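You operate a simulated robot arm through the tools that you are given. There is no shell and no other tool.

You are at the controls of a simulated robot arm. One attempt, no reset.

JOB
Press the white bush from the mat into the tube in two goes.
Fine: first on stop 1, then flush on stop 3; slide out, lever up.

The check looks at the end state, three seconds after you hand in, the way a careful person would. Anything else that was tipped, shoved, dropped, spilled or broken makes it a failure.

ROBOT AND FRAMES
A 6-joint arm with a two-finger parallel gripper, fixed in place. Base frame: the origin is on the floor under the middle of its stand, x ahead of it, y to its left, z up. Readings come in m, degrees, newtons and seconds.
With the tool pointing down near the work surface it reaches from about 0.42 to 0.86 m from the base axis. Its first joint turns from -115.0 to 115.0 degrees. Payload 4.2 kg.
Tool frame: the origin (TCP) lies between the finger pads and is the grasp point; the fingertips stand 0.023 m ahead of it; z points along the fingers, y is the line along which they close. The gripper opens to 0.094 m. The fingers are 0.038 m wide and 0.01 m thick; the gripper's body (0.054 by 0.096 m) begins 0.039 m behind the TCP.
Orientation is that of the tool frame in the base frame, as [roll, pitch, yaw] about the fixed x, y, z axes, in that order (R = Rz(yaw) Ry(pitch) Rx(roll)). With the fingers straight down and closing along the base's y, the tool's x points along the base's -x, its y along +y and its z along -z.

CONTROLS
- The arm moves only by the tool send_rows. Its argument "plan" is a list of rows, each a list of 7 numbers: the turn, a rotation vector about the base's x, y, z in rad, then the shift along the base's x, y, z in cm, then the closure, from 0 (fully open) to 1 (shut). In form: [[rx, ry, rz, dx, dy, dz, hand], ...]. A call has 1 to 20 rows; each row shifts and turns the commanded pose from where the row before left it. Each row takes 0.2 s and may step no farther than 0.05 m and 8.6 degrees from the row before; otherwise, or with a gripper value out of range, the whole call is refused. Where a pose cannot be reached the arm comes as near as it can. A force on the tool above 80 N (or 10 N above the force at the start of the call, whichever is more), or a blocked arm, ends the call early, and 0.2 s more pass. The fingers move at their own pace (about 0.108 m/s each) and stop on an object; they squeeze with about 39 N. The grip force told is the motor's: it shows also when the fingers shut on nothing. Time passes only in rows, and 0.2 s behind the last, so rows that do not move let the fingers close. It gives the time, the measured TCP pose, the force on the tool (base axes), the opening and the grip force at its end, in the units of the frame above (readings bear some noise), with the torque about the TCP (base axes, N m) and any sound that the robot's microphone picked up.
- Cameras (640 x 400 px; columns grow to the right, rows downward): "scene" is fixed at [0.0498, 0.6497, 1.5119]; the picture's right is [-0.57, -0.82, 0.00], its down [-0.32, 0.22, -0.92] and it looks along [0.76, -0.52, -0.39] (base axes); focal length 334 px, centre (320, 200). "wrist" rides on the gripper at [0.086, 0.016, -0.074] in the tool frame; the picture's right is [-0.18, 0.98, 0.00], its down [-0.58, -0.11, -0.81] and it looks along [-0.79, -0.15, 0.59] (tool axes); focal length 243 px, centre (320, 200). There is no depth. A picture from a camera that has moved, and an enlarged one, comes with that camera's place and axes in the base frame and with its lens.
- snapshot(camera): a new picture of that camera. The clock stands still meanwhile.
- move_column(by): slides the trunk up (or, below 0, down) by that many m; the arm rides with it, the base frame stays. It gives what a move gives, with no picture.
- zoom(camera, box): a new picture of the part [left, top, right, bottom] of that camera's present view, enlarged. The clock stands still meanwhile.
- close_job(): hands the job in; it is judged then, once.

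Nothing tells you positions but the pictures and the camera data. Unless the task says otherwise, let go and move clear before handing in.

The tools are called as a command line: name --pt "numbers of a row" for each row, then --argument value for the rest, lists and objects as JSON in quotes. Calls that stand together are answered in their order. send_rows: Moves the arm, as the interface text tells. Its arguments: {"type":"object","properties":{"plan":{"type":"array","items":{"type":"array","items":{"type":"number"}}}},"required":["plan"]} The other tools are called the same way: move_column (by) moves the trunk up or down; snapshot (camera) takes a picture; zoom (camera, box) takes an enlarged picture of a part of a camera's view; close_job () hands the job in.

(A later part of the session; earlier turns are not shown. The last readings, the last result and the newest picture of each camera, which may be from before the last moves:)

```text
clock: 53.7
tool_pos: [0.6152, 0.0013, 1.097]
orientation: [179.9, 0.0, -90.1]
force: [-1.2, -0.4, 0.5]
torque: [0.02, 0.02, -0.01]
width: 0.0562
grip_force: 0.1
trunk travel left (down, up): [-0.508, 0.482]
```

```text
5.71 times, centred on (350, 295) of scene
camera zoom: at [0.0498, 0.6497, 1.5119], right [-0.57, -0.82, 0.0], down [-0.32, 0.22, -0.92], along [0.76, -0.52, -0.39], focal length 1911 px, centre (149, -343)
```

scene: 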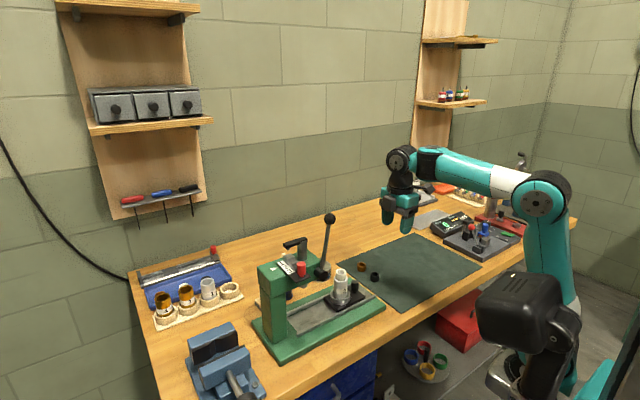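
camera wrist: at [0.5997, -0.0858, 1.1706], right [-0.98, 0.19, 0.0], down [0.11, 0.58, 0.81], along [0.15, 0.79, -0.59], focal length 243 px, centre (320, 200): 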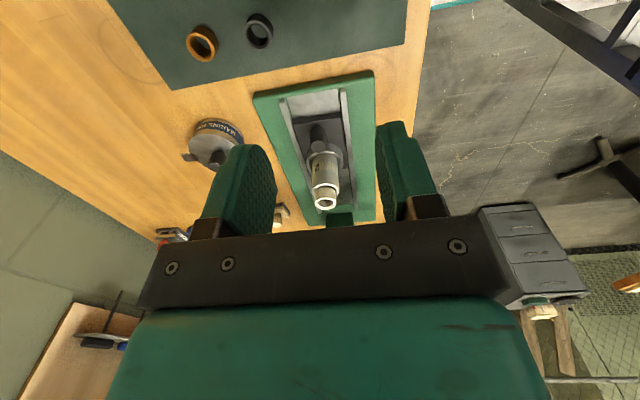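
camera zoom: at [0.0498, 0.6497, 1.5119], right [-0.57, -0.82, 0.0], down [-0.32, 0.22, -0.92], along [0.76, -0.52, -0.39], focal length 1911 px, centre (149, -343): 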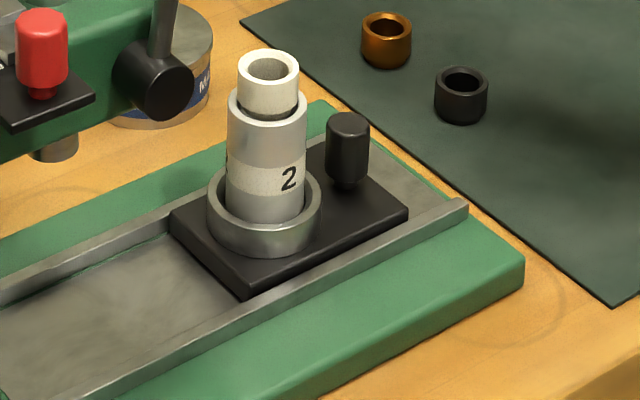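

The slide handle is at about (0.639, 0.1225), z 0.892 to 0.928, 20 mm in diameter. The ram axis is near y 0.295, so the slide has to travel about 12 cm. I'll tilt the hand 37° toward the press for clearance.

send_rows --pt "0.1287 0 0 0.46 0.4 -0.7 0.4" --pt "0.1287 0 0 0.46 0.4 -0.7 0.4" --pt "0.1287 0 0 0.46 0.4 -0.7 0.4" --pt "0.1287 0 0 0.46 0.4 -0.7 0.4" --pt "0.1287 0 0 0.46 0.4 -0.7 0.4" --pt "0 0 0 0 0 0 0.4" --pt "0 0 0 0 0 0 0.4"

snapshot --camera "wrist"

snapshot --camera "scene"

```text
clock: 55.3
tool_pos: [0.6509, 0.0292, 1.0692]
orientation: [-178.5, 28.3, -90.3]
force: [0.3, 0.2, -0.4]
torque: [-0.03, 0.01, -0.03]
width: 0.0565
grip_force: 0.0
out of reach, approached as far as the arm can: row 1, 2
trunk travel left (down, up): [-0.508, 0.482]
```

```text
taken
camera wrist: at [0.6315, -0.0821, 1.0933], right [-0.98, 0.18, 0.06], down [0.09, 0.13, 0.99], along [0.17, 0.98, -0.14], focal length 243 px, centre (320, 200)
```

wrist: 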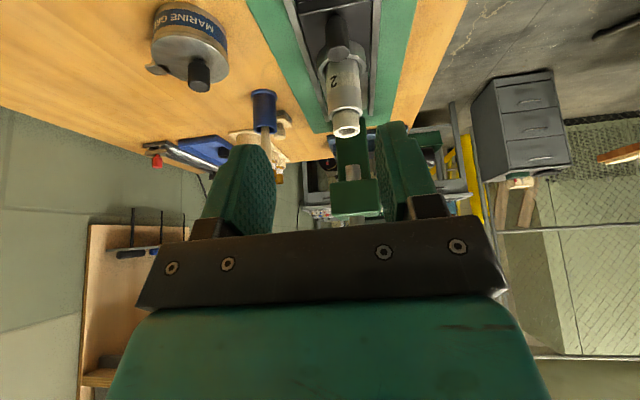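

```text
taken
```

scene: 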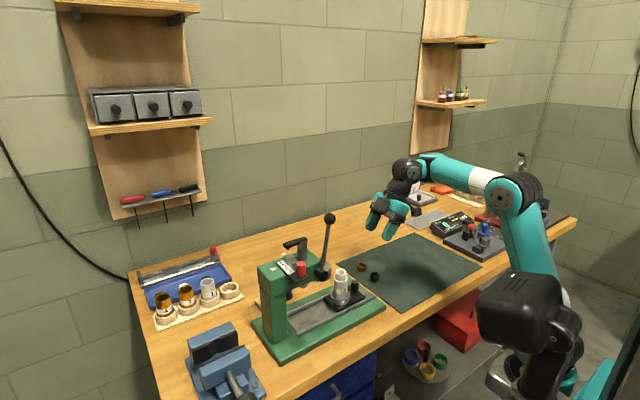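

The tilt reached 28°. I'll try to add the remaining degrees and see whether the arm can hold it.

send_rows --pt "0.076 0 0 -0.3 0 0 0.4" --pt "0.076 0 0 -0.3 0 0 0.4" --pt "0 0 0 0 0 0 0.4"

```text
clock: 56.1
tool_pos: [0.6437, 0.03, 1.0703]
orientation: [-178.5, 37.0, -90.2]
force: [-0.3, 0.6, -0.2]
torque: [0.03, 0.01, -0.01]
width: 0.0564
grip_force: 0.2
trunk travel left (down, up): [-0.508, 0.482]
```

The full 37° tilt is reached. I'll move to the pre-grasp point back along the tool axis from the handle.

send_rows --pt "0 0 0 -0.25 1.3 -3.2 0.4" --pt "0 0 0 -0.25 1.3 -3.2 0.4" --pt "0 0 0 0 0 0 0.4" --pt "0 0 0 0 0 0 0.4"

snapshot --camera "wrist"

zoom --camera "wrist" --box '[240, 60, 400, 180]'

zoom --camera "scene" --box '[310, 200, 430, 320]'

```text
clock: 57.1
tool_pos: [0.6397, 0.057, 1.0059]
orientation: [-178.5, 37.1, -90.3]
force: [0.6, -0.3, -0.3]
torque: [0.01, -0.01, 0.03]
width: 0.0566
grip_force: 0.0
trunk travel left (down, up): [-0.508, 0.482]
```

```text
taken
camera wrist: at [0.6217, -0.0575, 1.0115], right [-0.98, 0.17, 0.09], down [0.09, -0.02, 1.0], along [0.17, 0.99, 0.01], focal length 243 px, centre (320, 200)
```

wrist: 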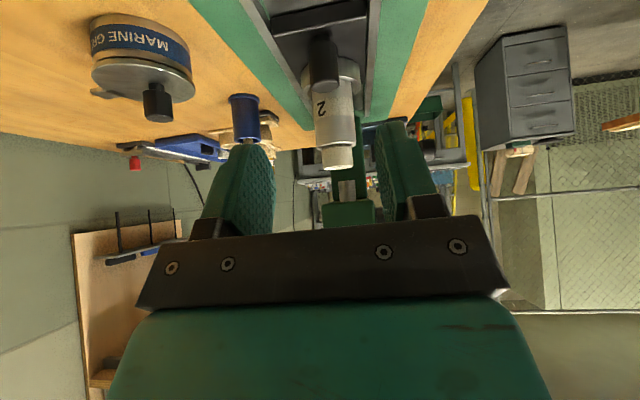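

```text
3.33 times, centred on (320, 120) of wrist
camera zoom: at [0.6217, -0.0575, 1.0115], right [-0.98, 0.17, 0.09], down [0.09, -0.02, 1.0], along [0.17, 0.99, 0.01], focal length 809 px, centre (320, 467)
```

zoom: 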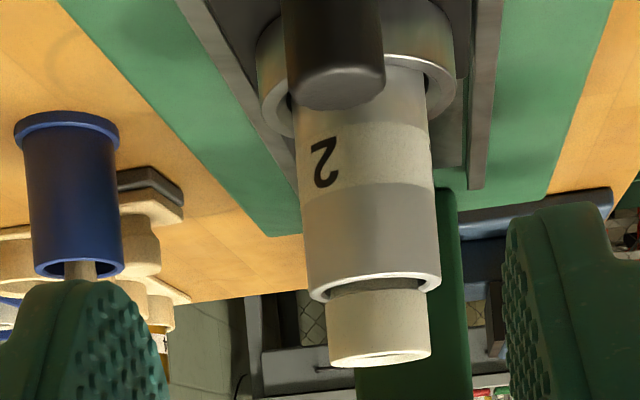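

```text
3.33 times, centred on (370, 260) of scene
camera zoom: at [0.0498, 0.6497, 1.5119], right [-0.57, -0.82, 0.0], down [-0.32, 0.22, -0.92], along [0.76, -0.52, -0.39], focal length 1115 px, centre (153, 0)
```

zoom: 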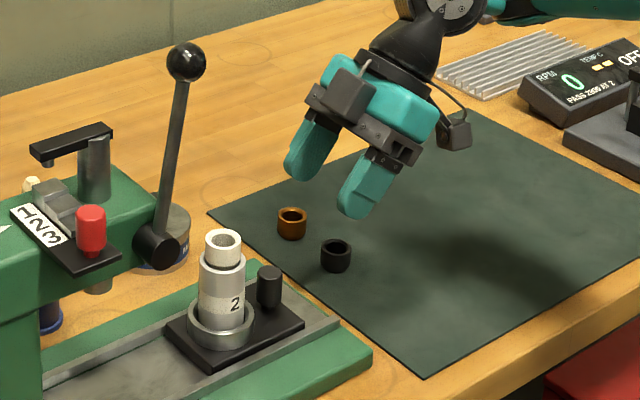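

The handle lies straight ahead along the tool axis. I'll narrow the fingers slightly and advance most of the way.

send_rows --pt "0 0 0 0 1.2 -1.6 0.55" --pt "0 0 0 0 1.2 -1.6 0.55" --pt "0 0 0 0 1.2 -1.6 0.55" --pt "0 0 0 0 0 0 0.55" --pt "0 0 0 0 0 0 0.55"

snapshot --camera "wrist"

zoom --camera "scene" --box '[320, 230, 400, 310]'

```text
clock: 58.3
tool_pos: [0.6388, 0.0928, 0.958]
orientation: [-178.5, 37.0, -90.2]
force: [0.3, -0.2, 0.5]
torque: [0.02, 0.0, -0.01]
width: 0.0423
grip_force: 0.0
trunk travel left (down, up): [-0.508, 0.482]
```

```text
taken
camera wrist: at [0.6209, -0.0214, 0.9641], right [-0.98, 0.17, 0.09], down [0.09, -0.02, 1.0], along [0.17, 0.99, 0.01], focal length 243 px, centre (320, 200)
```

wrist: 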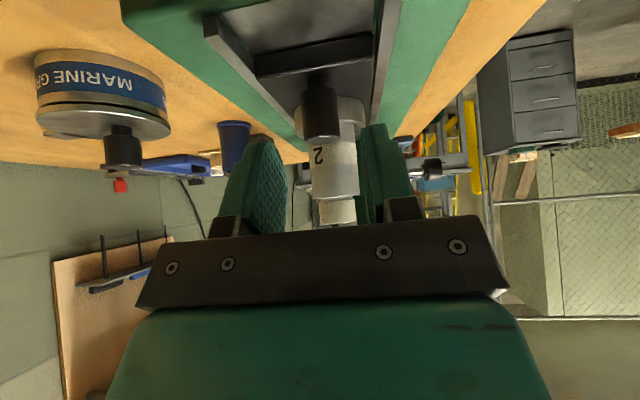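

```text
5.00 times, centred on (360, 270) of scene
camera zoom: at [0.0498, 0.6497, 1.5119], right [-0.57, -0.82, 0.0], down [-0.32, 0.22, -0.92], along [0.76, -0.52, -0.39], focal length 1672 px, centre (120, -150)
```

zoom: 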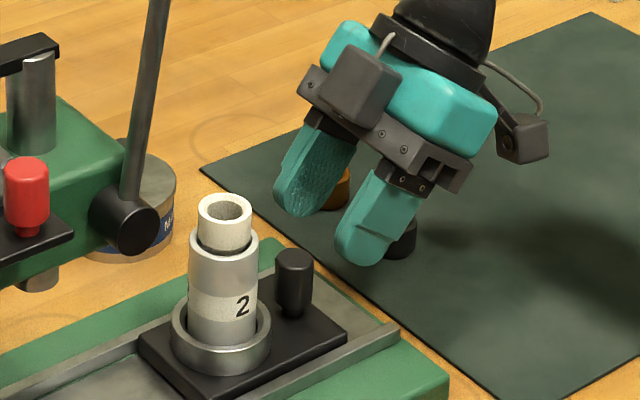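

The handle is centred between the fingers. I'll advance the last few centimetres, then check before gripping.

send_rows --pt "0 0 0 0 1.2 -1.6 0.55" --pt "0 0 0 0 1.15 -1.6 0.55" --pt "0 0 0 0 0 0 0.55" --pt "0 0 0 0 0 0 0.55"

snapshot --camera "wrist"

zoom --camera "scene" --box '[320, 240, 390, 310]'

```text
clock: 59.3
tool_pos: [0.6384, 0.117, 0.9244]
orientation: [-178.5, 37.0, -90.2]
force: [0.4, 0.1, -0.9]
torque: [-0.01, 0.01, 0.0]
width: 0.0422
grip_force: 0.1
trunk travel left (down, up): [-0.508, 0.482]
```

```text
taken
camera wrist: at [0.6202, 0.0025, 0.9321], right [-0.98, 0.17, 0.09], down [0.09, -0.02, 1.0], along [0.17, 0.99, 0.01], focal length 243 px, centre (320, 200)
```

wrist: 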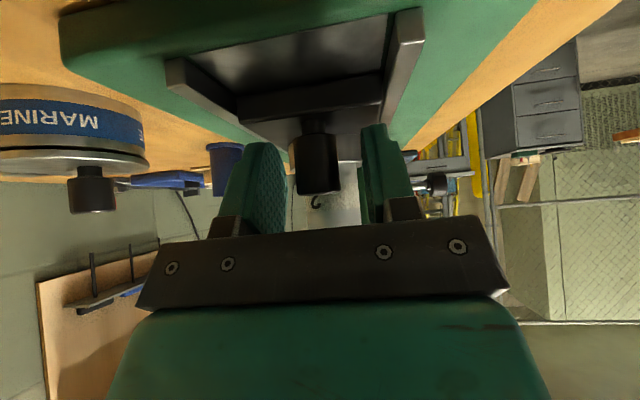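

```text
5.71 times, centred on (355, 275) of scene
camera zoom: at [0.0498, 0.6497, 1.5119], right [-0.57, -0.82, 0.0], down [-0.32, 0.22, -0.92], along [0.76, -0.52, -0.39], focal length 1911 px, centre (120, -229)
```

zoom: 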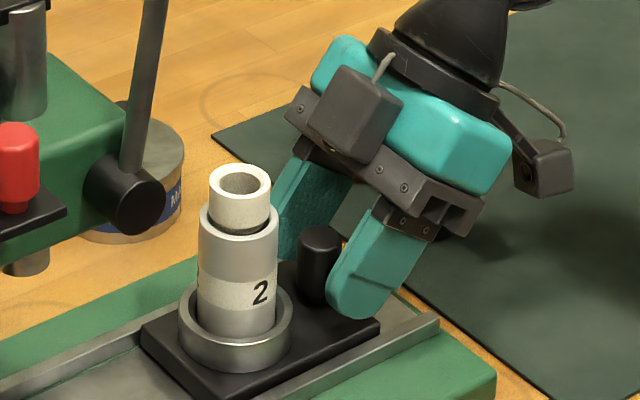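

The handle is between the fingers, about 2 mm off centre. I'll centre it and close.

send_rows --pt "0 0 0 0.2 0 0 0.55" --pt "0 0 0 0 0 0 0.8" --pt "0 0 0 0 0 0 1" --pt "0 0 0 0 0 0 1"

zoom --camera "scene" --box '[320, 240, 390, 310]'

```text
clock: 60.3
tool_pos: [0.6384, 0.1153, 0.9266]
orientation: [-178.7, 37.0, -90.4]
force: [-4.3, 0.0, 0.5]
torque: [0.3, 1.34, 0.06]
width: 0.0216
grip_force: 45.3
trunk travel left (down, up): [-0.508, 0.482]
```

```text
5.71 times, centred on (355, 275) of scene
camera zoom: at [0.0498, 0.6497, 1.5119], right [-0.57, -0.82, 0.0], down [-0.32, 0.22, -0.92], along [0.76, -0.52, -0.39], focal length 1911 px, centre (120, -229)
```

zoom: 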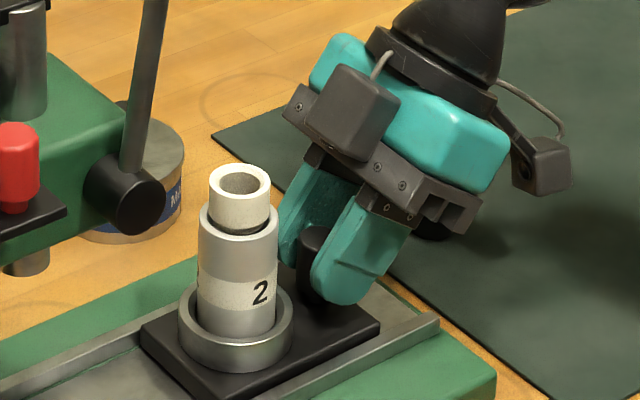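

The handle is gripped at 21.6 mm. I'll push the slide in smoothly, first 8 cm, watching the forces and the bush.

send_rows --pt "0 0 0 -0.1 0.3 0 1" --pt "0 0 0 0 0.7 0 1" --pt "0 0 0 0 1 0 1" --pt "0 0 0 0 1 0 1" --pt "0 0 0 0 1 0 1" --pt "0 0 0 0 1 0 1" --pt "0 0 0 0 1 0 1" --pt "0 0 0 0 1 0 1" --pt "0 0 0 0 0.7 0 1" --pt "0 0 0 0 0.3 0 1" --pt "0 0 0 0 0 0 1"

zoom --camera "scene" --box '[260, 210, 380, 330]'

snapshot --camera "wrist"

```text
clock: 62.7
tool_pos: [0.6407, 0.1946, 0.9264]
orientation: [-178.6, 37.0, -90.3]
force: [20.9, -0.2, -8.7]
torque: [0.13, 0.91, -0.1]
width: 0.0219
grip_force: 44.9
trunk travel left (down, up): [-0.508, 0.482]
```

```text
3.33 times, centred on (320, 270) of scene
camera zoom: at [0.0498, 0.6497, 1.5119], right [-0.57, -0.82, 0.0], down [-0.32, 0.22, -0.92], along [0.76, -0.52, -0.39], focal length 1115 px, centre (320, -33)
```

zoom: 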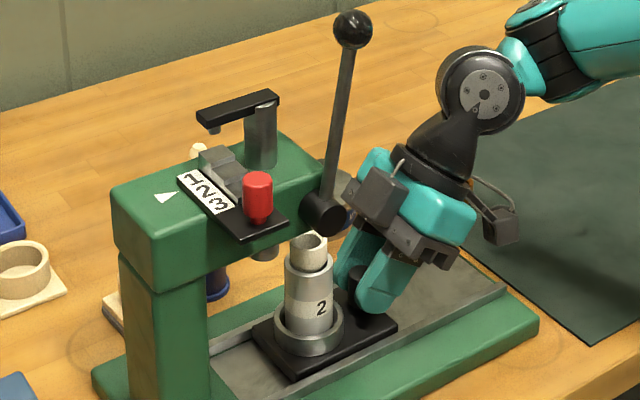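

```text
taken
camera wrist: at [0.6215, 0.0816, 0.9323], right [-0.98, 0.17, 0.09], down [0.09, -0.02, 1.0], along [0.17, 0.99, 0.01], focal length 243 px, centre (320, 200)
```

wrist: 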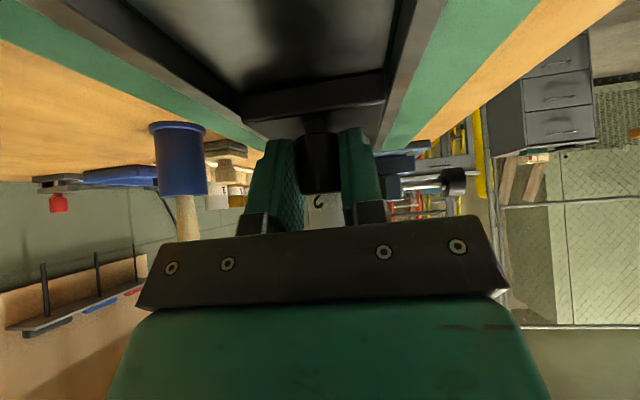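

The slide moved 8 cm cleanly, and the sideways load shows the rail is slightly yawed. I'll correct x by 1.5 mm and continue another 3 cm.

send_rows --pt "0 0 0 0.15 0 0 1" --pt "0 0 0 0.02 0.6 0 1" --pt "0 0 0 0.02 0.8 0 1" --pt "0 0 0 0.02 0.8 0 1" --pt "0 0 0 0.02 0.6 0 1" --pt "0 0 0 0 0.2 0 1" --pt "0 0 0 0 0 0 1"

zoom --camera "scene" --box '[260, 210, 380, 330]'

zoom --camera "scene" --box '[300, 250, 350, 300]'

```text
clock: 64.3
tool_pos: [0.6396, 0.2248, 0.9256]
orientation: [-178.5, 37.0, -90.0]
force: [-15.1, 0.9, 4.0]
torque: [-0.98, 1.33, 0.34]
width: 0.0215
grip_force: 45.2
trunk travel left (down, up): [-0.508, 0.482]
```

```text
3.33 times, centred on (320, 270) of scene
camera zoom: at [0.0498, 0.6497, 1.5119], right [-0.57, -0.82, 0.0], down [-0.32, 0.22, -0.92], along [0.76, -0.52, -0.39], focal length 1115 px, centre (320, -33)
```

zoom: 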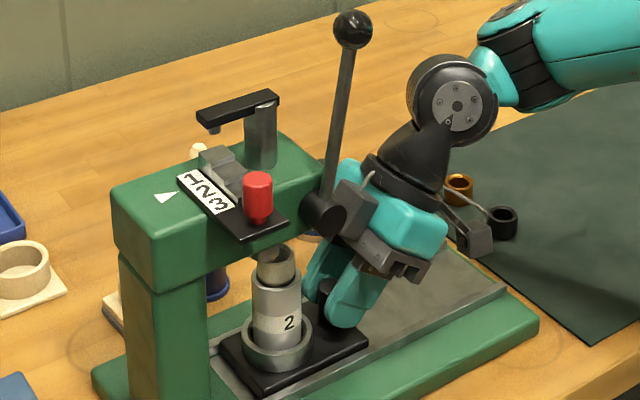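

```text
8.00 times, centred on (325, 275) of scene
camera zoom: at [0.0498, 0.6497, 1.5119], right [-0.57, -0.82, 0.0], down [-0.32, 0.22, -0.92], along [0.76, -0.52, -0.39], focal length 2676 px, centre (280, -400)
```

zoom: 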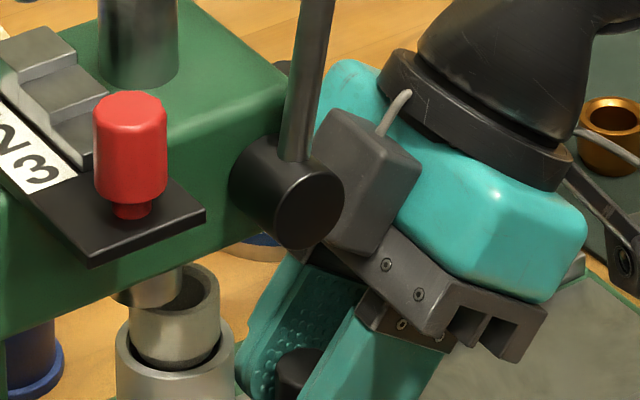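

The sideways load reversed, so I overcorrected a little. I'll relax x by 1 mm and read the forces again before the last stretch.

send_rows --pt "0 0 0 -0.1 0 0 1" --pt "0 0 0 0 0 0 1"

snapshot --camera "wrist"

```text
clock: 64.9
tool_pos: [0.6397, 0.2256, 0.9253]
orientation: [-178.5, 36.9, -90.1]
force: [-14.0, 1.9, 3.9]
torque: [-0.06, 1.29, 0.25]
width: 0.0214
grip_force: 45.2
trunk travel left (down, up): [-0.508, 0.482]
```

```text
taken
camera wrist: at [0.6218, 0.1111, 0.9322], right [-0.98, 0.16, 0.09], down [0.09, -0.02, 1.0], along [0.17, 0.99, 0.01], focal length 243 px, centre (320, 200)
```

wrist: 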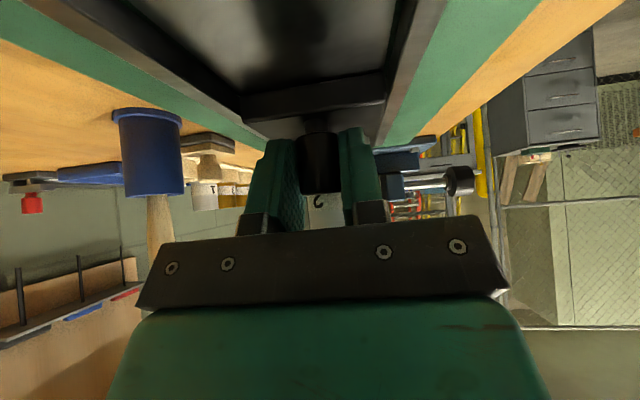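

send_rows --pt "0 0 0 -0.12 0 0 1" --pt "0 0 0 0 0 0 1"

```text
clock: 65.5
tool_pos: [0.6398, 0.2233, 0.9258]
orientation: [-178.4, 37.0, -90.3]
force: [-6.4, 0.0, 2.3]
torque: [0.55, 1.14, 0.1]
width: 0.022
grip_force: 44.9
trunk travel left (down, up): [-0.508, 0.482]
```

send_rows --pt "0 0 0 -0.05 0.3 0 1" --pt "0 0 0 0 0.3 0 1" --pt "0 0 0 0 0 0 1"

zoom --camera "scene" --box '[300, 250, 350, 300]'

```text
clock: 66.3
tool_pos: [0.6396, 0.231, 0.9245]
orientation: [-178.5, 36.9, -90.3]
force: [7.4, 1.3, 4.4]
torque: [-0.1, 1.03, -0.12]
width: 0.0216
grip_force: 45.0
trunk travel left (down, up): [-0.508, 0.482]
```

```text
8.00 times, centred on (325, 275) of scene
camera zoom: at [0.0498, 0.6497, 1.5119], right [-0.57, -0.82, 0.0], down [-0.32, 0.22, -0.92], along [0.76, -0.52, -0.39], focal length 2676 px, centre (280, -400)
```

zoom: 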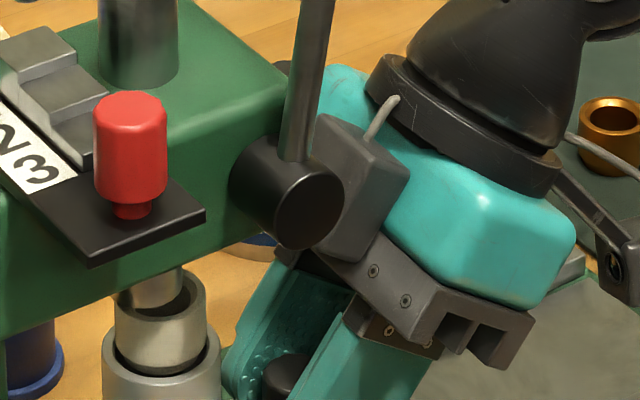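

The tube is about 5 mm short of the ram axis. I'll continue in small steps, looking for the end stop.

send_rows --pt "0 0 0 0.05 0.25 0 1" --pt "0 0 0 0 0.15 0 1" --pt "0 0 0 0 0 0 1"

zoom --camera "scene" --box '[300, 250, 350, 300]'

```text
clock: 67.1
tool_pos: [0.6394, 0.2347, 0.9257]
orientation: [-178.4, 37.0, -90.2]
force: [12.5, 3.1, 8.1]
torque: [-0.68, 1.03, 0.05]
width: 0.0216
grip_force: 44.9
trunk travel left (down, up): [-0.508, 0.482]
```

```text
8.00 times, centred on (325, 275) of scene
camera zoom: at [0.0498, 0.6497, 1.5119], right [-0.57, -0.82, 0.0], down [-0.32, 0.22, -0.92], along [0.76, -0.52, -0.39], focal length 2676 px, centre (280, -400)
```

zoom: 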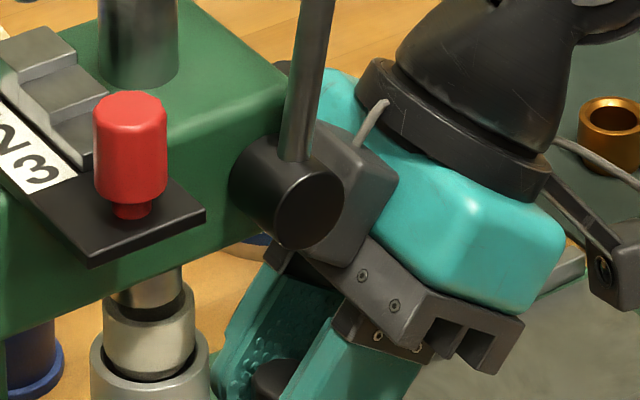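

send_rows --pt "0 0 0 0.03 0.15 0 1" --pt "0 0 0 0 0 0 1"

send_rows --pt "0 0 0 0.03 0.15 0 1" --pt "0 0 0 0 0 0 1"

zoom --camera "scene" --box '[300, 250, 350, 300]'

```text
clock: 67.7
tool_pos: [0.6399, 0.237, 0.9254]
orientation: [-178.5, 37.1, -90.2]
force: [9.3, 0.1, 11.7]
torque: [-0.28, 1.07, 0.01]
width: 0.0216
grip_force: 45.5
trunk travel left (down, up): [-0.508, 0.482]
```

```text
clock: 68.3
tool_pos: [0.6399, 0.2365, 0.9248]
orientation: [-178.6, 37.1, -90.3]
force: [1.1, -15.3, 15.3]
torque: [0.65, 1.18, 0.08]
width: 0.0217
grip_force: 45.3
trunk travel left (down, up): [-0.508, 0.482]
```

```text
8.00 times, centred on (325, 275) of scene
camera zoom: at [0.0498, 0.6497, 1.5119], right [-0.57, -0.82, 0.0], down [-0.32, 0.22, -0.92], along [0.76, -0.52, -0.39], focal length 2676 px, centre (280, -400)
```

zoom: 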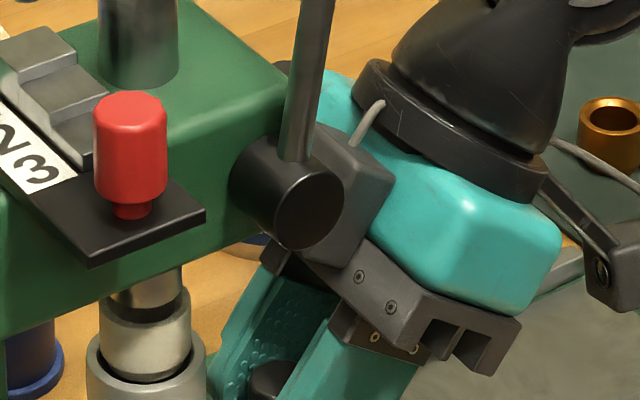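

The slide hit its end stop (Fy −15 N) and the tube is under the ram. I'll ease off slightly, release the handle, and back out along the tool axis.

send_rows --pt "0 0 0 0 -0.08 0 1" --pt "0 0 0 0 0 0 0.7" --pt "0 0 0 0 0 0 0.55" --pt "0 0 0 0 0 0 0.55" --pt "0 0 0 0 -0.6 0.8 0.55" --pt "0 0 0 0 -1.2 1.6 0.55" --pt "0 0 0 0 -1.8 2.4 0.55" --pt "0 0 0 0 -2.4 3.2 0.55" --pt "0 0 0 0 0 0 0.55"

zoom --camera "scene" --box '[260, 210, 380, 330]'

snapshot --camera "wrist"

```text
clock: 70.3
tool_pos: [0.6406, 0.1774, 1.0056]
orientation: [-178.5, 36.9, -90.2]
force: [0.6, -0.2, 0.6]
torque: [-0.02, 0.02, 0.03]
width: 0.0425
grip_force: 0.2
trunk travel left (down, up): [-0.508, 0.482]
```

```text
3.33 times, centred on (320, 270) of scene
camera zoom: at [0.0498, 0.6497, 1.5119], right [-0.57, -0.82, 0.0], down [-0.32, 0.22, -0.92], along [0.76, -0.52, -0.39], focal length 1115 px, centre (320, -33)
```

zoom: 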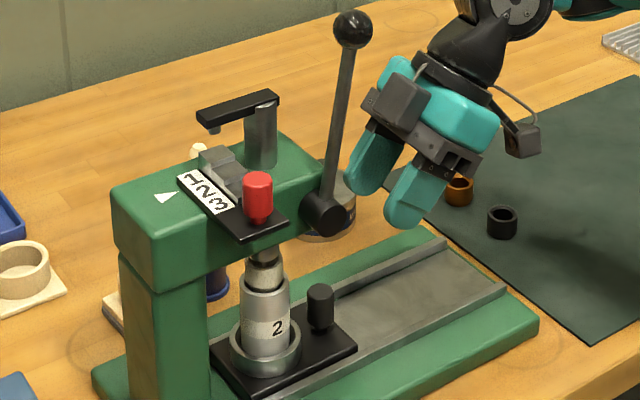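

```text
taken
camera wrist: at [0.6228, 0.0617, 1.0115], right [-0.98, 0.17, 0.09], down [0.09, -0.02, 1.0], along [0.17, 0.99, 0.01], focal length 243 px, centre (320, 200)
```

wrist: 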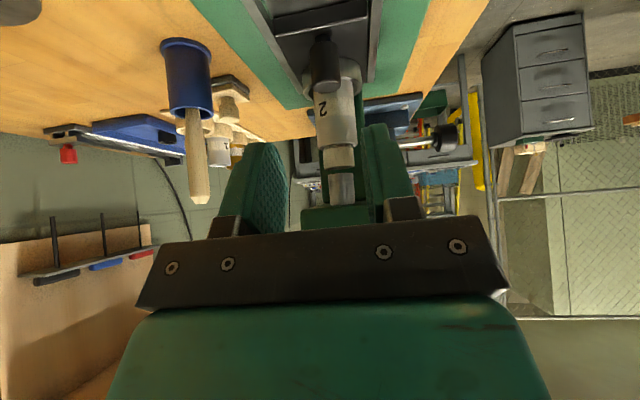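

The tube is in place under the ram. I'll zoom to confirm the alignment of ram and bush.

zoom --camera "wrist" --box '[280, 50, 400, 230]'

zoom --camera "scene" --box '[320, 205, 380, 285]'

zoom --camera "scene" --box '[290, 265, 350, 325]'

```text
2.22 times, centred on (340, 140) of wrist
camera zoom: at [0.6228, 0.0617, 1.0115], right [-0.98, 0.17, 0.09], down [0.09, -0.02, 1.0], along [0.17, 0.99, 0.01], focal length 539 px, centre (276, 333)
```

zoom: 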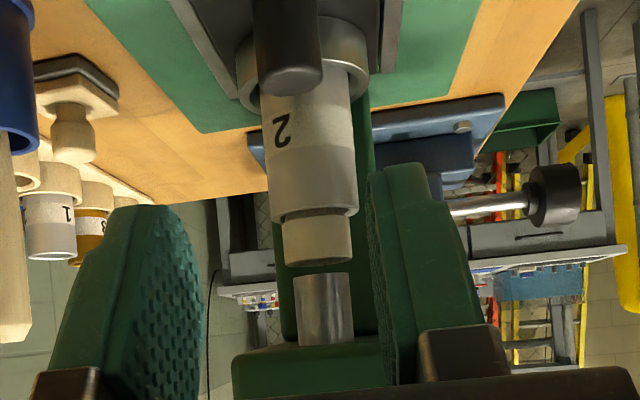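

```text
5.00 times, centred on (350, 245) of scene
camera zoom: at [0.0498, 0.6497, 1.5119], right [-0.57, -0.82, 0.0], down [-0.32, 0.22, -0.92], along [0.76, -0.52, -0.39], focal length 1672 px, centre (170, -25)
```

zoom: 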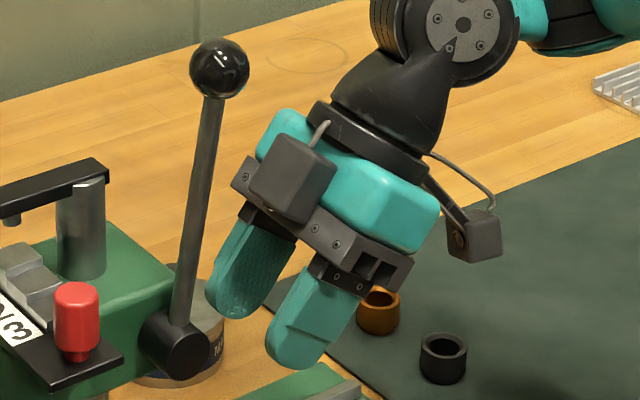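

```text
6.67 times, centred on (320, 295) of scene
camera zoom: at [0.0498, 0.6497, 1.5119], right [-0.57, -0.82, 0.0], down [-0.32, 0.22, -0.92], along [0.76, -0.52, -0.39], focal length 2230 px, centre (320, -433)
```

zoom: 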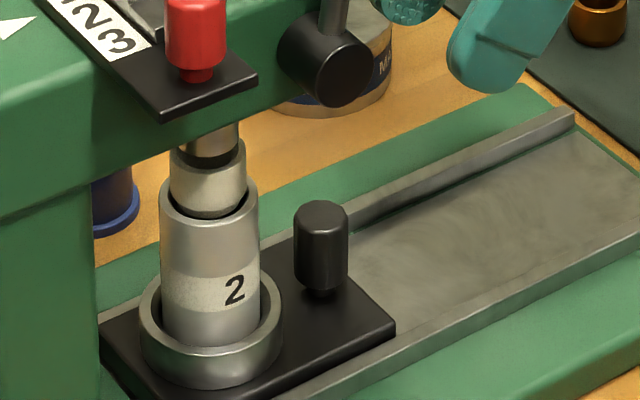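

Everything is aligned. For the lever I'll keep this tilted orientation, with the jaws closing along the lever's axis, so I can hold the ball and follow its arc. I'll back away and raise the trunk first.

send_rows --pt "0 0 0 0 -2.7 0.5 0.4" --pt "0 0 0 0 -2.7 0.5 0.4" --pt "0 0 0 0 -2.7 0 0.4" --pt "0 0 0 0 0 0 0.4"

move_column --by 0.25

snapshot --camera "wrist"

snapshot --camera "scene"

```text
clock: 71.3
tool_pos: [0.6405, 0.0956, 1.0153]
orientation: [-178.6, 36.9, -90.1]
force: [0.3, 0.2, -0.6]
torque: [0.0, -0.01, 0.0]
width: 0.0565
grip_force: 0.1
trunk travel left (down, up): [-0.508, 0.482]
```

```text
clock: 73.9
tool_pos: [0.6401, 0.0951, 1.2646]
orientation: [-178.5, 36.9, -90.2]
force: [0.2, -0.4, 0.2]
torque: [0.02, 0.02, 0.0]
width: 0.0567
grip_force: 0.0
trunk travel left (down, up): [-0.758, 0.232]
```

```text
taken
camera wrist: at [0.6219, -0.0185, 1.272], right [-0.98, 0.17, 0.09], down [0.09, -0.02, 1.0], along [0.17, 0.99, 0.01], focal length 243 px, centre (320, 200)
```

wrist: 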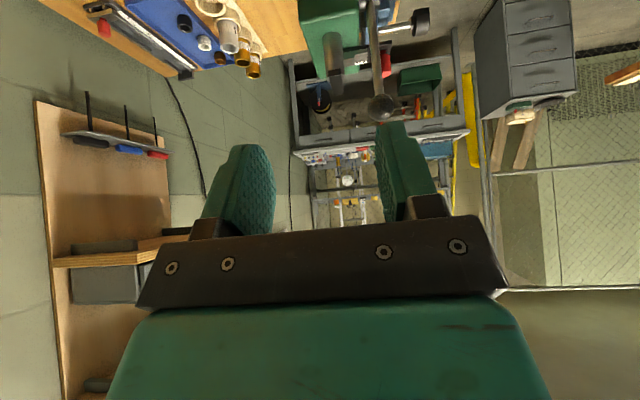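

```text
taken
```

scene: 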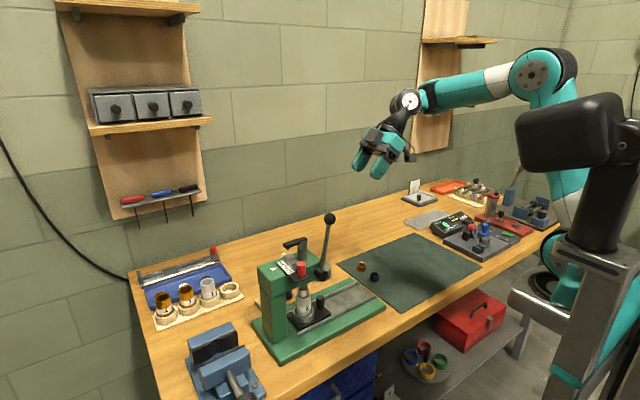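

The lever ball is at about (0.5935, 0.249, 1.182). I'll go to a pre-grasp point 10 cm back along the tool axis.

send_rows --pt "0 0 0 -2.3 0 0 0.4" --pt "0 0 0 -2.35 1.5 0 0.4" --pt "0 0 0 0 2.9 0 0.4" --pt "0 0 0 0 3.0 0 0.4" --pt "0 0 0 0 0 0 0.4" --pt "0 0 0 0 0 0 0.4"

snapshot --camera "wrist"

zoom --camera "wrist" --box '[240, 0, 400, 140]'

zoom --camera "scene" --box '[290, 110, 410, 290]'

```text
clock: 75.3
tool_pos: [0.5921, 0.1685, 1.2645]
orientation: [-178.4, 37.0, -90.2]
force: [0.0, 0.0, -0.2]
torque: [0.03, 0.02, 0.0]
width: 0.0561
grip_force: 0.0
trunk travel left (down, up): [-0.758, 0.232]
```

```text
taken
camera wrist: at [0.5734, 0.0548, 1.271], right [-0.98, 0.17, 0.09], down [0.09, -0.02, 1.0], along [0.17, 0.99, 0.01], focal length 243 px, centre (320, 200)
```

wrist: 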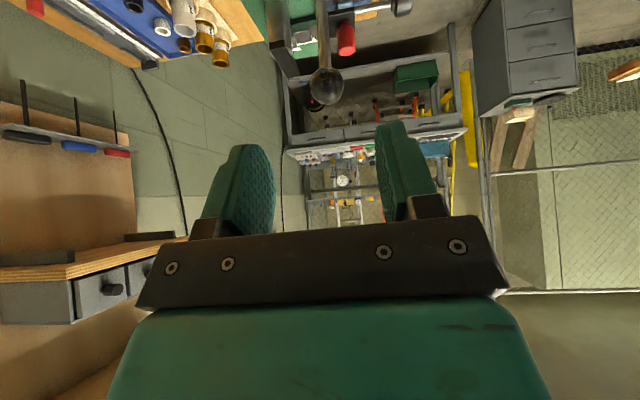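

```text
2.86 times, centred on (320, 70) of wrist
camera zoom: at [0.5734, 0.0548, 1.271], right [-0.98, 0.17, 0.09], down [0.09, -0.02, 1.0], along [0.17, 0.99, 0.01], focal length 693 px, centre (320, 571)
```

zoom: 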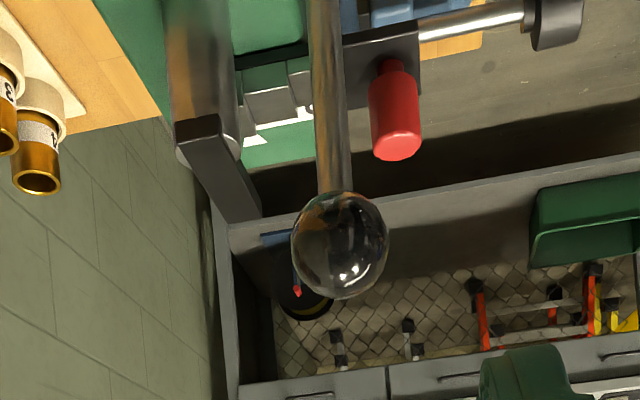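

```text
2.22 times, centred on (350, 200) of scene
camera zoom: at [0.0498, 0.6497, 1.5119], right [-0.57, -0.82, 0.0], down [-0.32, 0.22, -0.92], along [0.76, -0.52, -0.39], focal length 743 px, centre (253, 200)
```

zoom: 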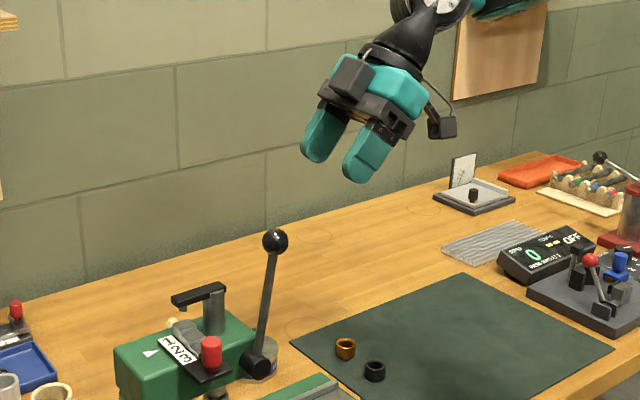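

Triangulation puts the ball at (0.593, 0.251, 1.181), about 27 mm across. I'll move the open fingers over it.

send_rows --pt "0 0 0 0.05 2.6 -2.6 0.4" --pt "0 0 0 0.05 2.6 -2.6 0.4" --pt "0 0 0 0 1.5 -1.5 0.4" --pt "0 0 0 0 0 0 0.4" --pt "0 0 0 0 0 0 0.4"

zoom --camera "wrist" --box '[220, 80, 420, 230]'

zoom --camera "scene" --box '[290, 170, 380, 290]'

```text
clock: 76.5
tool_pos: [0.5936, 0.236, 1.1973]
orientation: [-178.5, 37.0, -90.2]
force: [0.9, -0.5, -0.5]
torque: [-0.02, -0.01, -0.01]
width: 0.0564
grip_force: 0.0
trunk travel left (down, up): [-0.758, 0.232]
```

```text
2.67 times, centred on (320, 155) of wrist
camera zoom: at [0.576, 0.1216, 1.2032], right [-0.98, 0.17, 0.09], down [0.09, -0.02, 1.0], along [0.17, 0.99, 0.01], focal length 647 px, centre (320, 320)
```

zoom: 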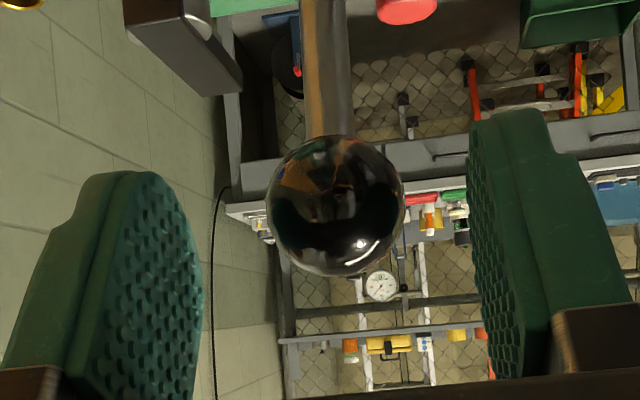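

```text
3.33 times, centred on (335, 230) of scene
camera zoom: at [0.0498, 0.6497, 1.5119], right [-0.57, -0.82, 0.0], down [-0.32, 0.22, -0.92], along [0.76, -0.52, -0.39], focal length 1115 px, centre (270, 100)
```

zoom: 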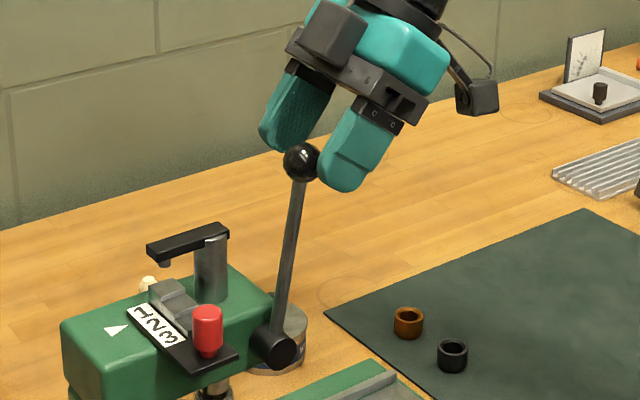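

The ball is confirmed at (0.5925, 0.250, 1.182). I'll make the final small approach and close on it.

send_rows --pt "0 0 0 -0.12 1.0 -1.0 0.4" --pt "0 0 0 0 0 0 0.4" --pt "0 0 0 0 0 0 0.65" --pt "0 0 0 0 0 0 0.8" --pt "0 0 0 0 0 0 0.8"

zoom --camera "wrist" --box '[220, 80, 420, 230]'

zoom --camera "scene" --box '[290, 170, 380, 290]'

```text
clock: 77.7
tool_pos: [0.5917, 0.2469, 1.1863]
orientation: [-178.6, 36.9, -90.1]
force: [-11.2, -0.9, -1.5]
torque: [0.1, 0.12, 0.13]
width: 0.0274
grip_force: 44.9
trunk travel left (down, up): [-0.758, 0.232]
```

```text
2.67 times, centred on (320, 155) of wrist
camera zoom: at [0.5742, 0.1322, 1.1936], right [-0.98, 0.16, 0.09], down [0.09, -0.02, 1.0], along [0.16, 0.99, 0.01], focal length 647 px, centre (320, 320)
```

zoom: 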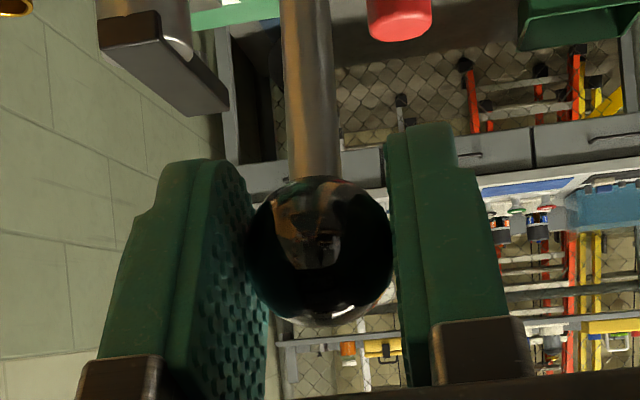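

```text
3.33 times, centred on (335, 230) of scene
camera zoom: at [0.0498, 0.6497, 1.5119], right [-0.57, -0.82, 0.0], down [-0.32, 0.22, -0.92], along [0.76, -0.52, -0.39], focal length 1115 px, centre (270, 100)
```

zoom: 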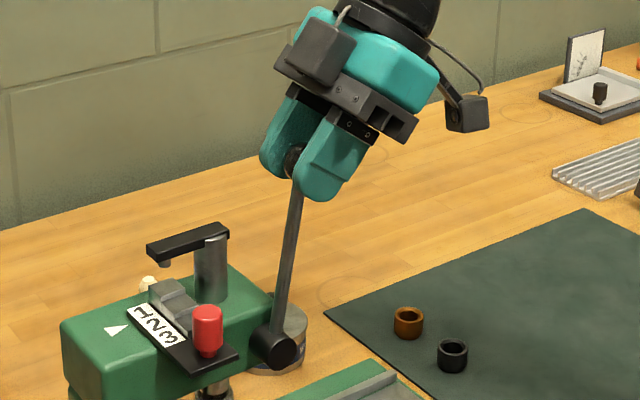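

The ball is gripped at 27.4 mm. The full lever arc needs more downward reach than this trunk height allows, so I'll let go, lower the trunk a bit, and take the ball again.

send_rows --pt "0 0 0 -0.1 0 0 0.6" --pt "0 0 0 0 0 0 0.4" --pt "0 0 0 0 0 0 0.4" --pt "0 0 0 0 -1.2 1.6 0.4" --pt "0 0 0 0 -2.0 2.4 0.4" --pt "0 0 0 0 -3.5 0 0.4" --pt "0 0 0 0 -3.5 0 0.4" --pt "0 0 0 0 0 0 0.4"

move_column --by -0.12

zoom --camera "scene" --box '[290, 170, 410, 290]'

```text
clock: 79.5
tool_pos: [0.5913, 0.1442, 1.2282]
orientation: [-178.6, 37.0, -90.2]
force: [-0.5, 0.3, -0.2]
torque: [0.04, 0.01, 0.01]
width: 0.0563
grip_force: 0.0
trunk travel left (down, up): [-0.758, 0.232]
```

```text
clock: 81.0
tool_pos: [0.5918, 0.1439, 1.1075]
orientation: [-178.5, 37.1, -90.2]
force: [0.2, -0.3, 0.1]
torque: [-0.01, -0.02, -0.02]
width: 0.0563
grip_force: 0.0
trunk travel left (down, up): [-0.638, 0.352]
```

```text
3.33 times, centred on (350, 230) of scene
camera zoom: at [0.0498, 0.6497, 1.5119], right [-0.57, -0.82, 0.0], down [-0.32, 0.22, -0.92], along [0.76, -0.52, -0.39], focal length 1115 px, centre (220, 100)
```

zoom: 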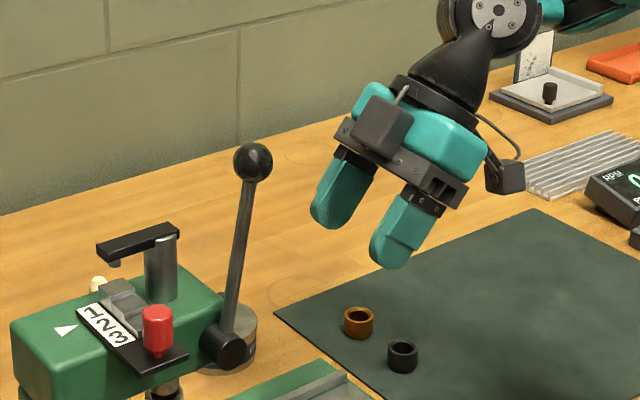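

send_rows --pt "0 0 0 0 0 4 0.4" --pt "0 0 0 0 0 3.95 0.4" --pt "0 0 0 0 3.5 0 0.4" --pt "0 0 0 0 3.5 0 0.4" --pt "0 0 0 0 3.2 0 0.4" --pt "0 0 0 0 0 0 0.4" --pt "0 0 0 0 0 0 0.4"

zoom --camera "wrist" --box '[220, 80, 420, 230]'

```text
clock: 82.6
tool_pos: [0.5898, 0.2472, 1.1876]
orientation: [-178.4, 37.0, -90.2]
force: [0.0, 0.3, -0.4]
torque: [-0.02, 0.0, -0.01]
width: 0.0564
grip_force: 0.1
trunk travel left (down, up): [-0.638, 0.352]
```

```text
2.67 times, centred on (320, 155) of wrist
camera zoom: at [0.5713, 0.1332, 1.1943], right [-0.98, 0.17, 0.09], down [0.09, -0.02, 1.0], along [0.17, 0.99, 0.01], focal length 647 px, centre (320, 320)
```

zoom: 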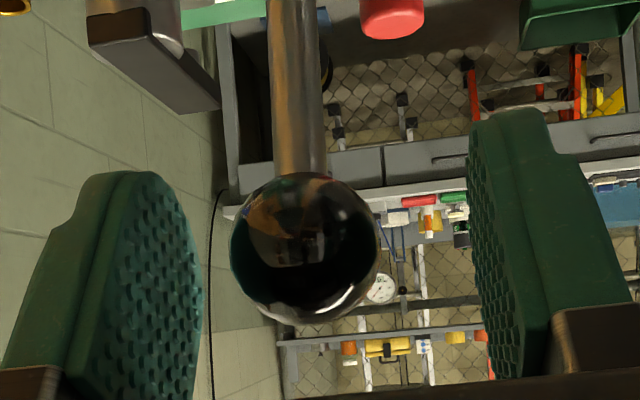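

send_rows --pt "0 0 0 0.2 0 0 0.4" --pt "0 0 0 0 0 0 0.65" --pt "0 0 0 0 0 0 0.8" --pt "0 0 0 0 0 0 0.8"

```text
clock: 83.6
tool_pos: [0.5927, 0.2472, 1.1883]
orientation: [-178.4, 36.9, -90.2]
force: [-1.3, 0.4, -0.8]
torque: [0.09, 0.01, 0.08]
width: 0.0274
grip_force: 44.6
trunk travel left (down, up): [-0.638, 0.352]
```

The ball is gripped with almost no side load. I'll start the lever arc toward -y and down, in small steps with force checks.

send_rows --pt "0 0 0 0 -1.05 -0.24 0.8" --pt "0 0 0 0 -1.14 -0.36 0.8" --pt "0 0 0 0 0 0 0.8"

zoom --camera "scene" --box '[270, 190, 390, 310]'

```text
clock: 84.4
tool_pos: [0.5926, 0.2251, 1.1801]
orientation: [-178.4, 36.9, -90.0]
force: [0.0, 6.9, 8.1]
torque: [1.31, -0.02, 0.05]
width: 0.0274
grip_force: 44.9
trunk travel left (down, up): [-0.638, 0.352]
```

```text
3.33 times, centred on (330, 250) of scene
camera zoom: at [0.0498, 0.6497, 1.5119], right [-0.57, -0.82, 0.0], down [-0.32, 0.22, -0.92], along [0.76, -0.52, -0.39], focal length 1115 px, centre (287, 33)
```

zoom: 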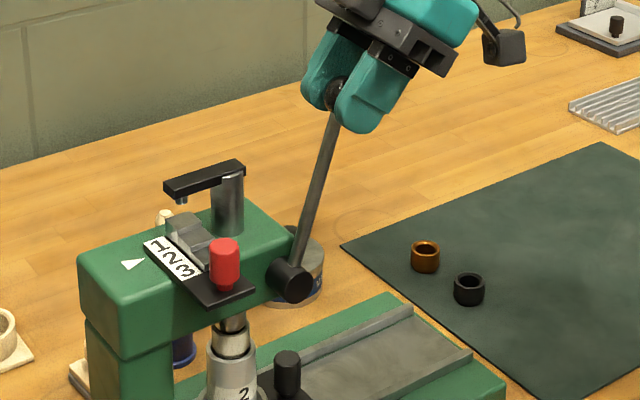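

The lever follows and the ram is coming down. I'll continue along the arc.

send_rows --pt "0 0 0 0 -1.11 -0.46 0.8" --pt "0 0 0 0 -1.06 -0.55 0.8" --pt "0 0 0 0 -1.01 -0.64 0.8" --pt "0 0 0 0 0 0 0.8"

zoom --camera "scene" --box '[270, 210, 390, 330]'

```text
clock: 85.4
tool_pos: [0.5916, 0.1945, 1.1651]
orientation: [-178.5, 37.0, -90.0]
force: [-13.5, 9.6, 6.5]
torque: [1.27, -0.02, 0.12]
width: 0.0275
grip_force: 44.9
trunk travel left (down, up): [-0.638, 0.352]
```

```text
3.33 times, centred on (330, 270) of scene
camera zoom: at [0.0498, 0.6497, 1.5119], right [-0.57, -0.82, 0.0], down [-0.32, 0.22, -0.92], along [0.76, -0.52, -0.39], focal length 1115 px, centre (287, -33)
```

zoom: 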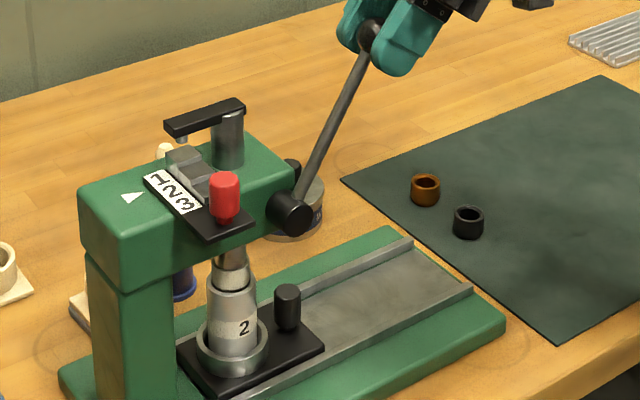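

The ram has reached the bush. I'll add a small x correction and continue with smaller steps, watching force and stop contact.

send_rows --pt "0 0 0 -0.15 -0.48 -0.36 0.8" --pt "0 0 0 0 -0.47 -0.37 0.8" --pt "0 0 0 0 0 0 0.8"

zoom --camera "scene" --box '[280, 230, 340, 310]'

```text
clock: 86.2
tool_pos: [0.5911, 0.1845, 1.1575]
orientation: [-178.4, 37.0, -90.2]
force: [-4.5, 11.9, 10.0]
torque: [1.22, -0.03, 0.07]
width: 0.0273
grip_force: 44.9
trunk travel left (down, up): [-0.638, 0.352]
```

```text
5.00 times, centred on (310, 270) of scene
camera zoom: at [0.0498, 0.6497, 1.5119], right [-0.57, -0.82, 0.0], down [-0.32, 0.22, -0.92], along [0.76, -0.52, -0.39], focal length 1672 px, centre (370, -150)
```

zoom: 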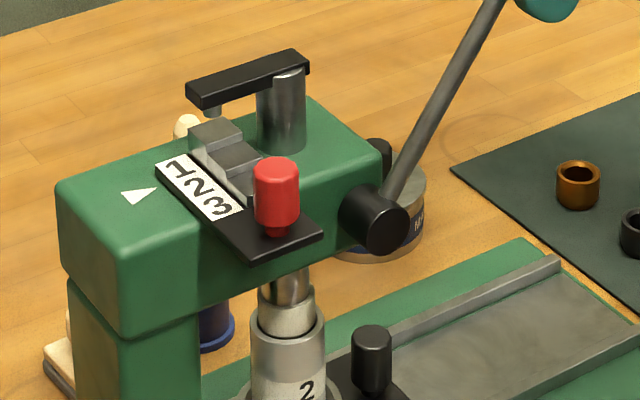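

send_rows --pt "0 0 0 -0.05 -0.45 -0.4 0.8" --pt "0 0 0 0 -0.43 -0.41 0.8" --pt "0 0 0 0 0 0 0.8"

zoom --camera "scene" --box '[280, 230, 340, 310]'

```text
clock: 87.0
tool_pos: [0.5919, 0.1762, 1.1506]
orientation: [-178.4, 37.0, -90.3]
force: [7.4, 9.4, 12.5]
torque: [1.21, -0.09, -0.09]
width: 0.0271
grip_force: 45.4
trunk travel left (down, up): [-0.638, 0.352]
```

```text
5.00 times, centred on (310, 270) of scene
camera zoom: at [0.0498, 0.6497, 1.5119], right [-0.57, -0.82, 0.0], down [-0.32, 0.22, -0.92], along [0.76, -0.52, -0.39], focal length 1672 px, centre (370, -150)
```

zoom: 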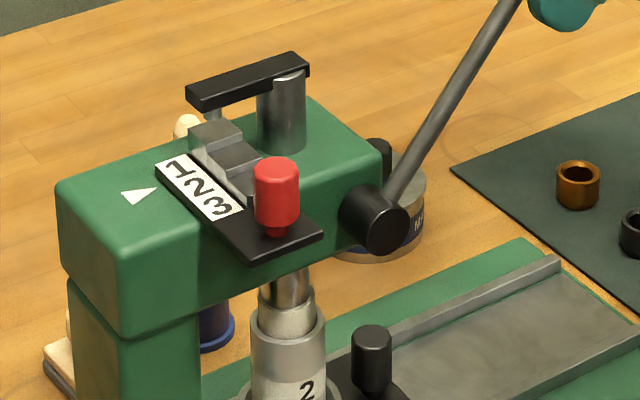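

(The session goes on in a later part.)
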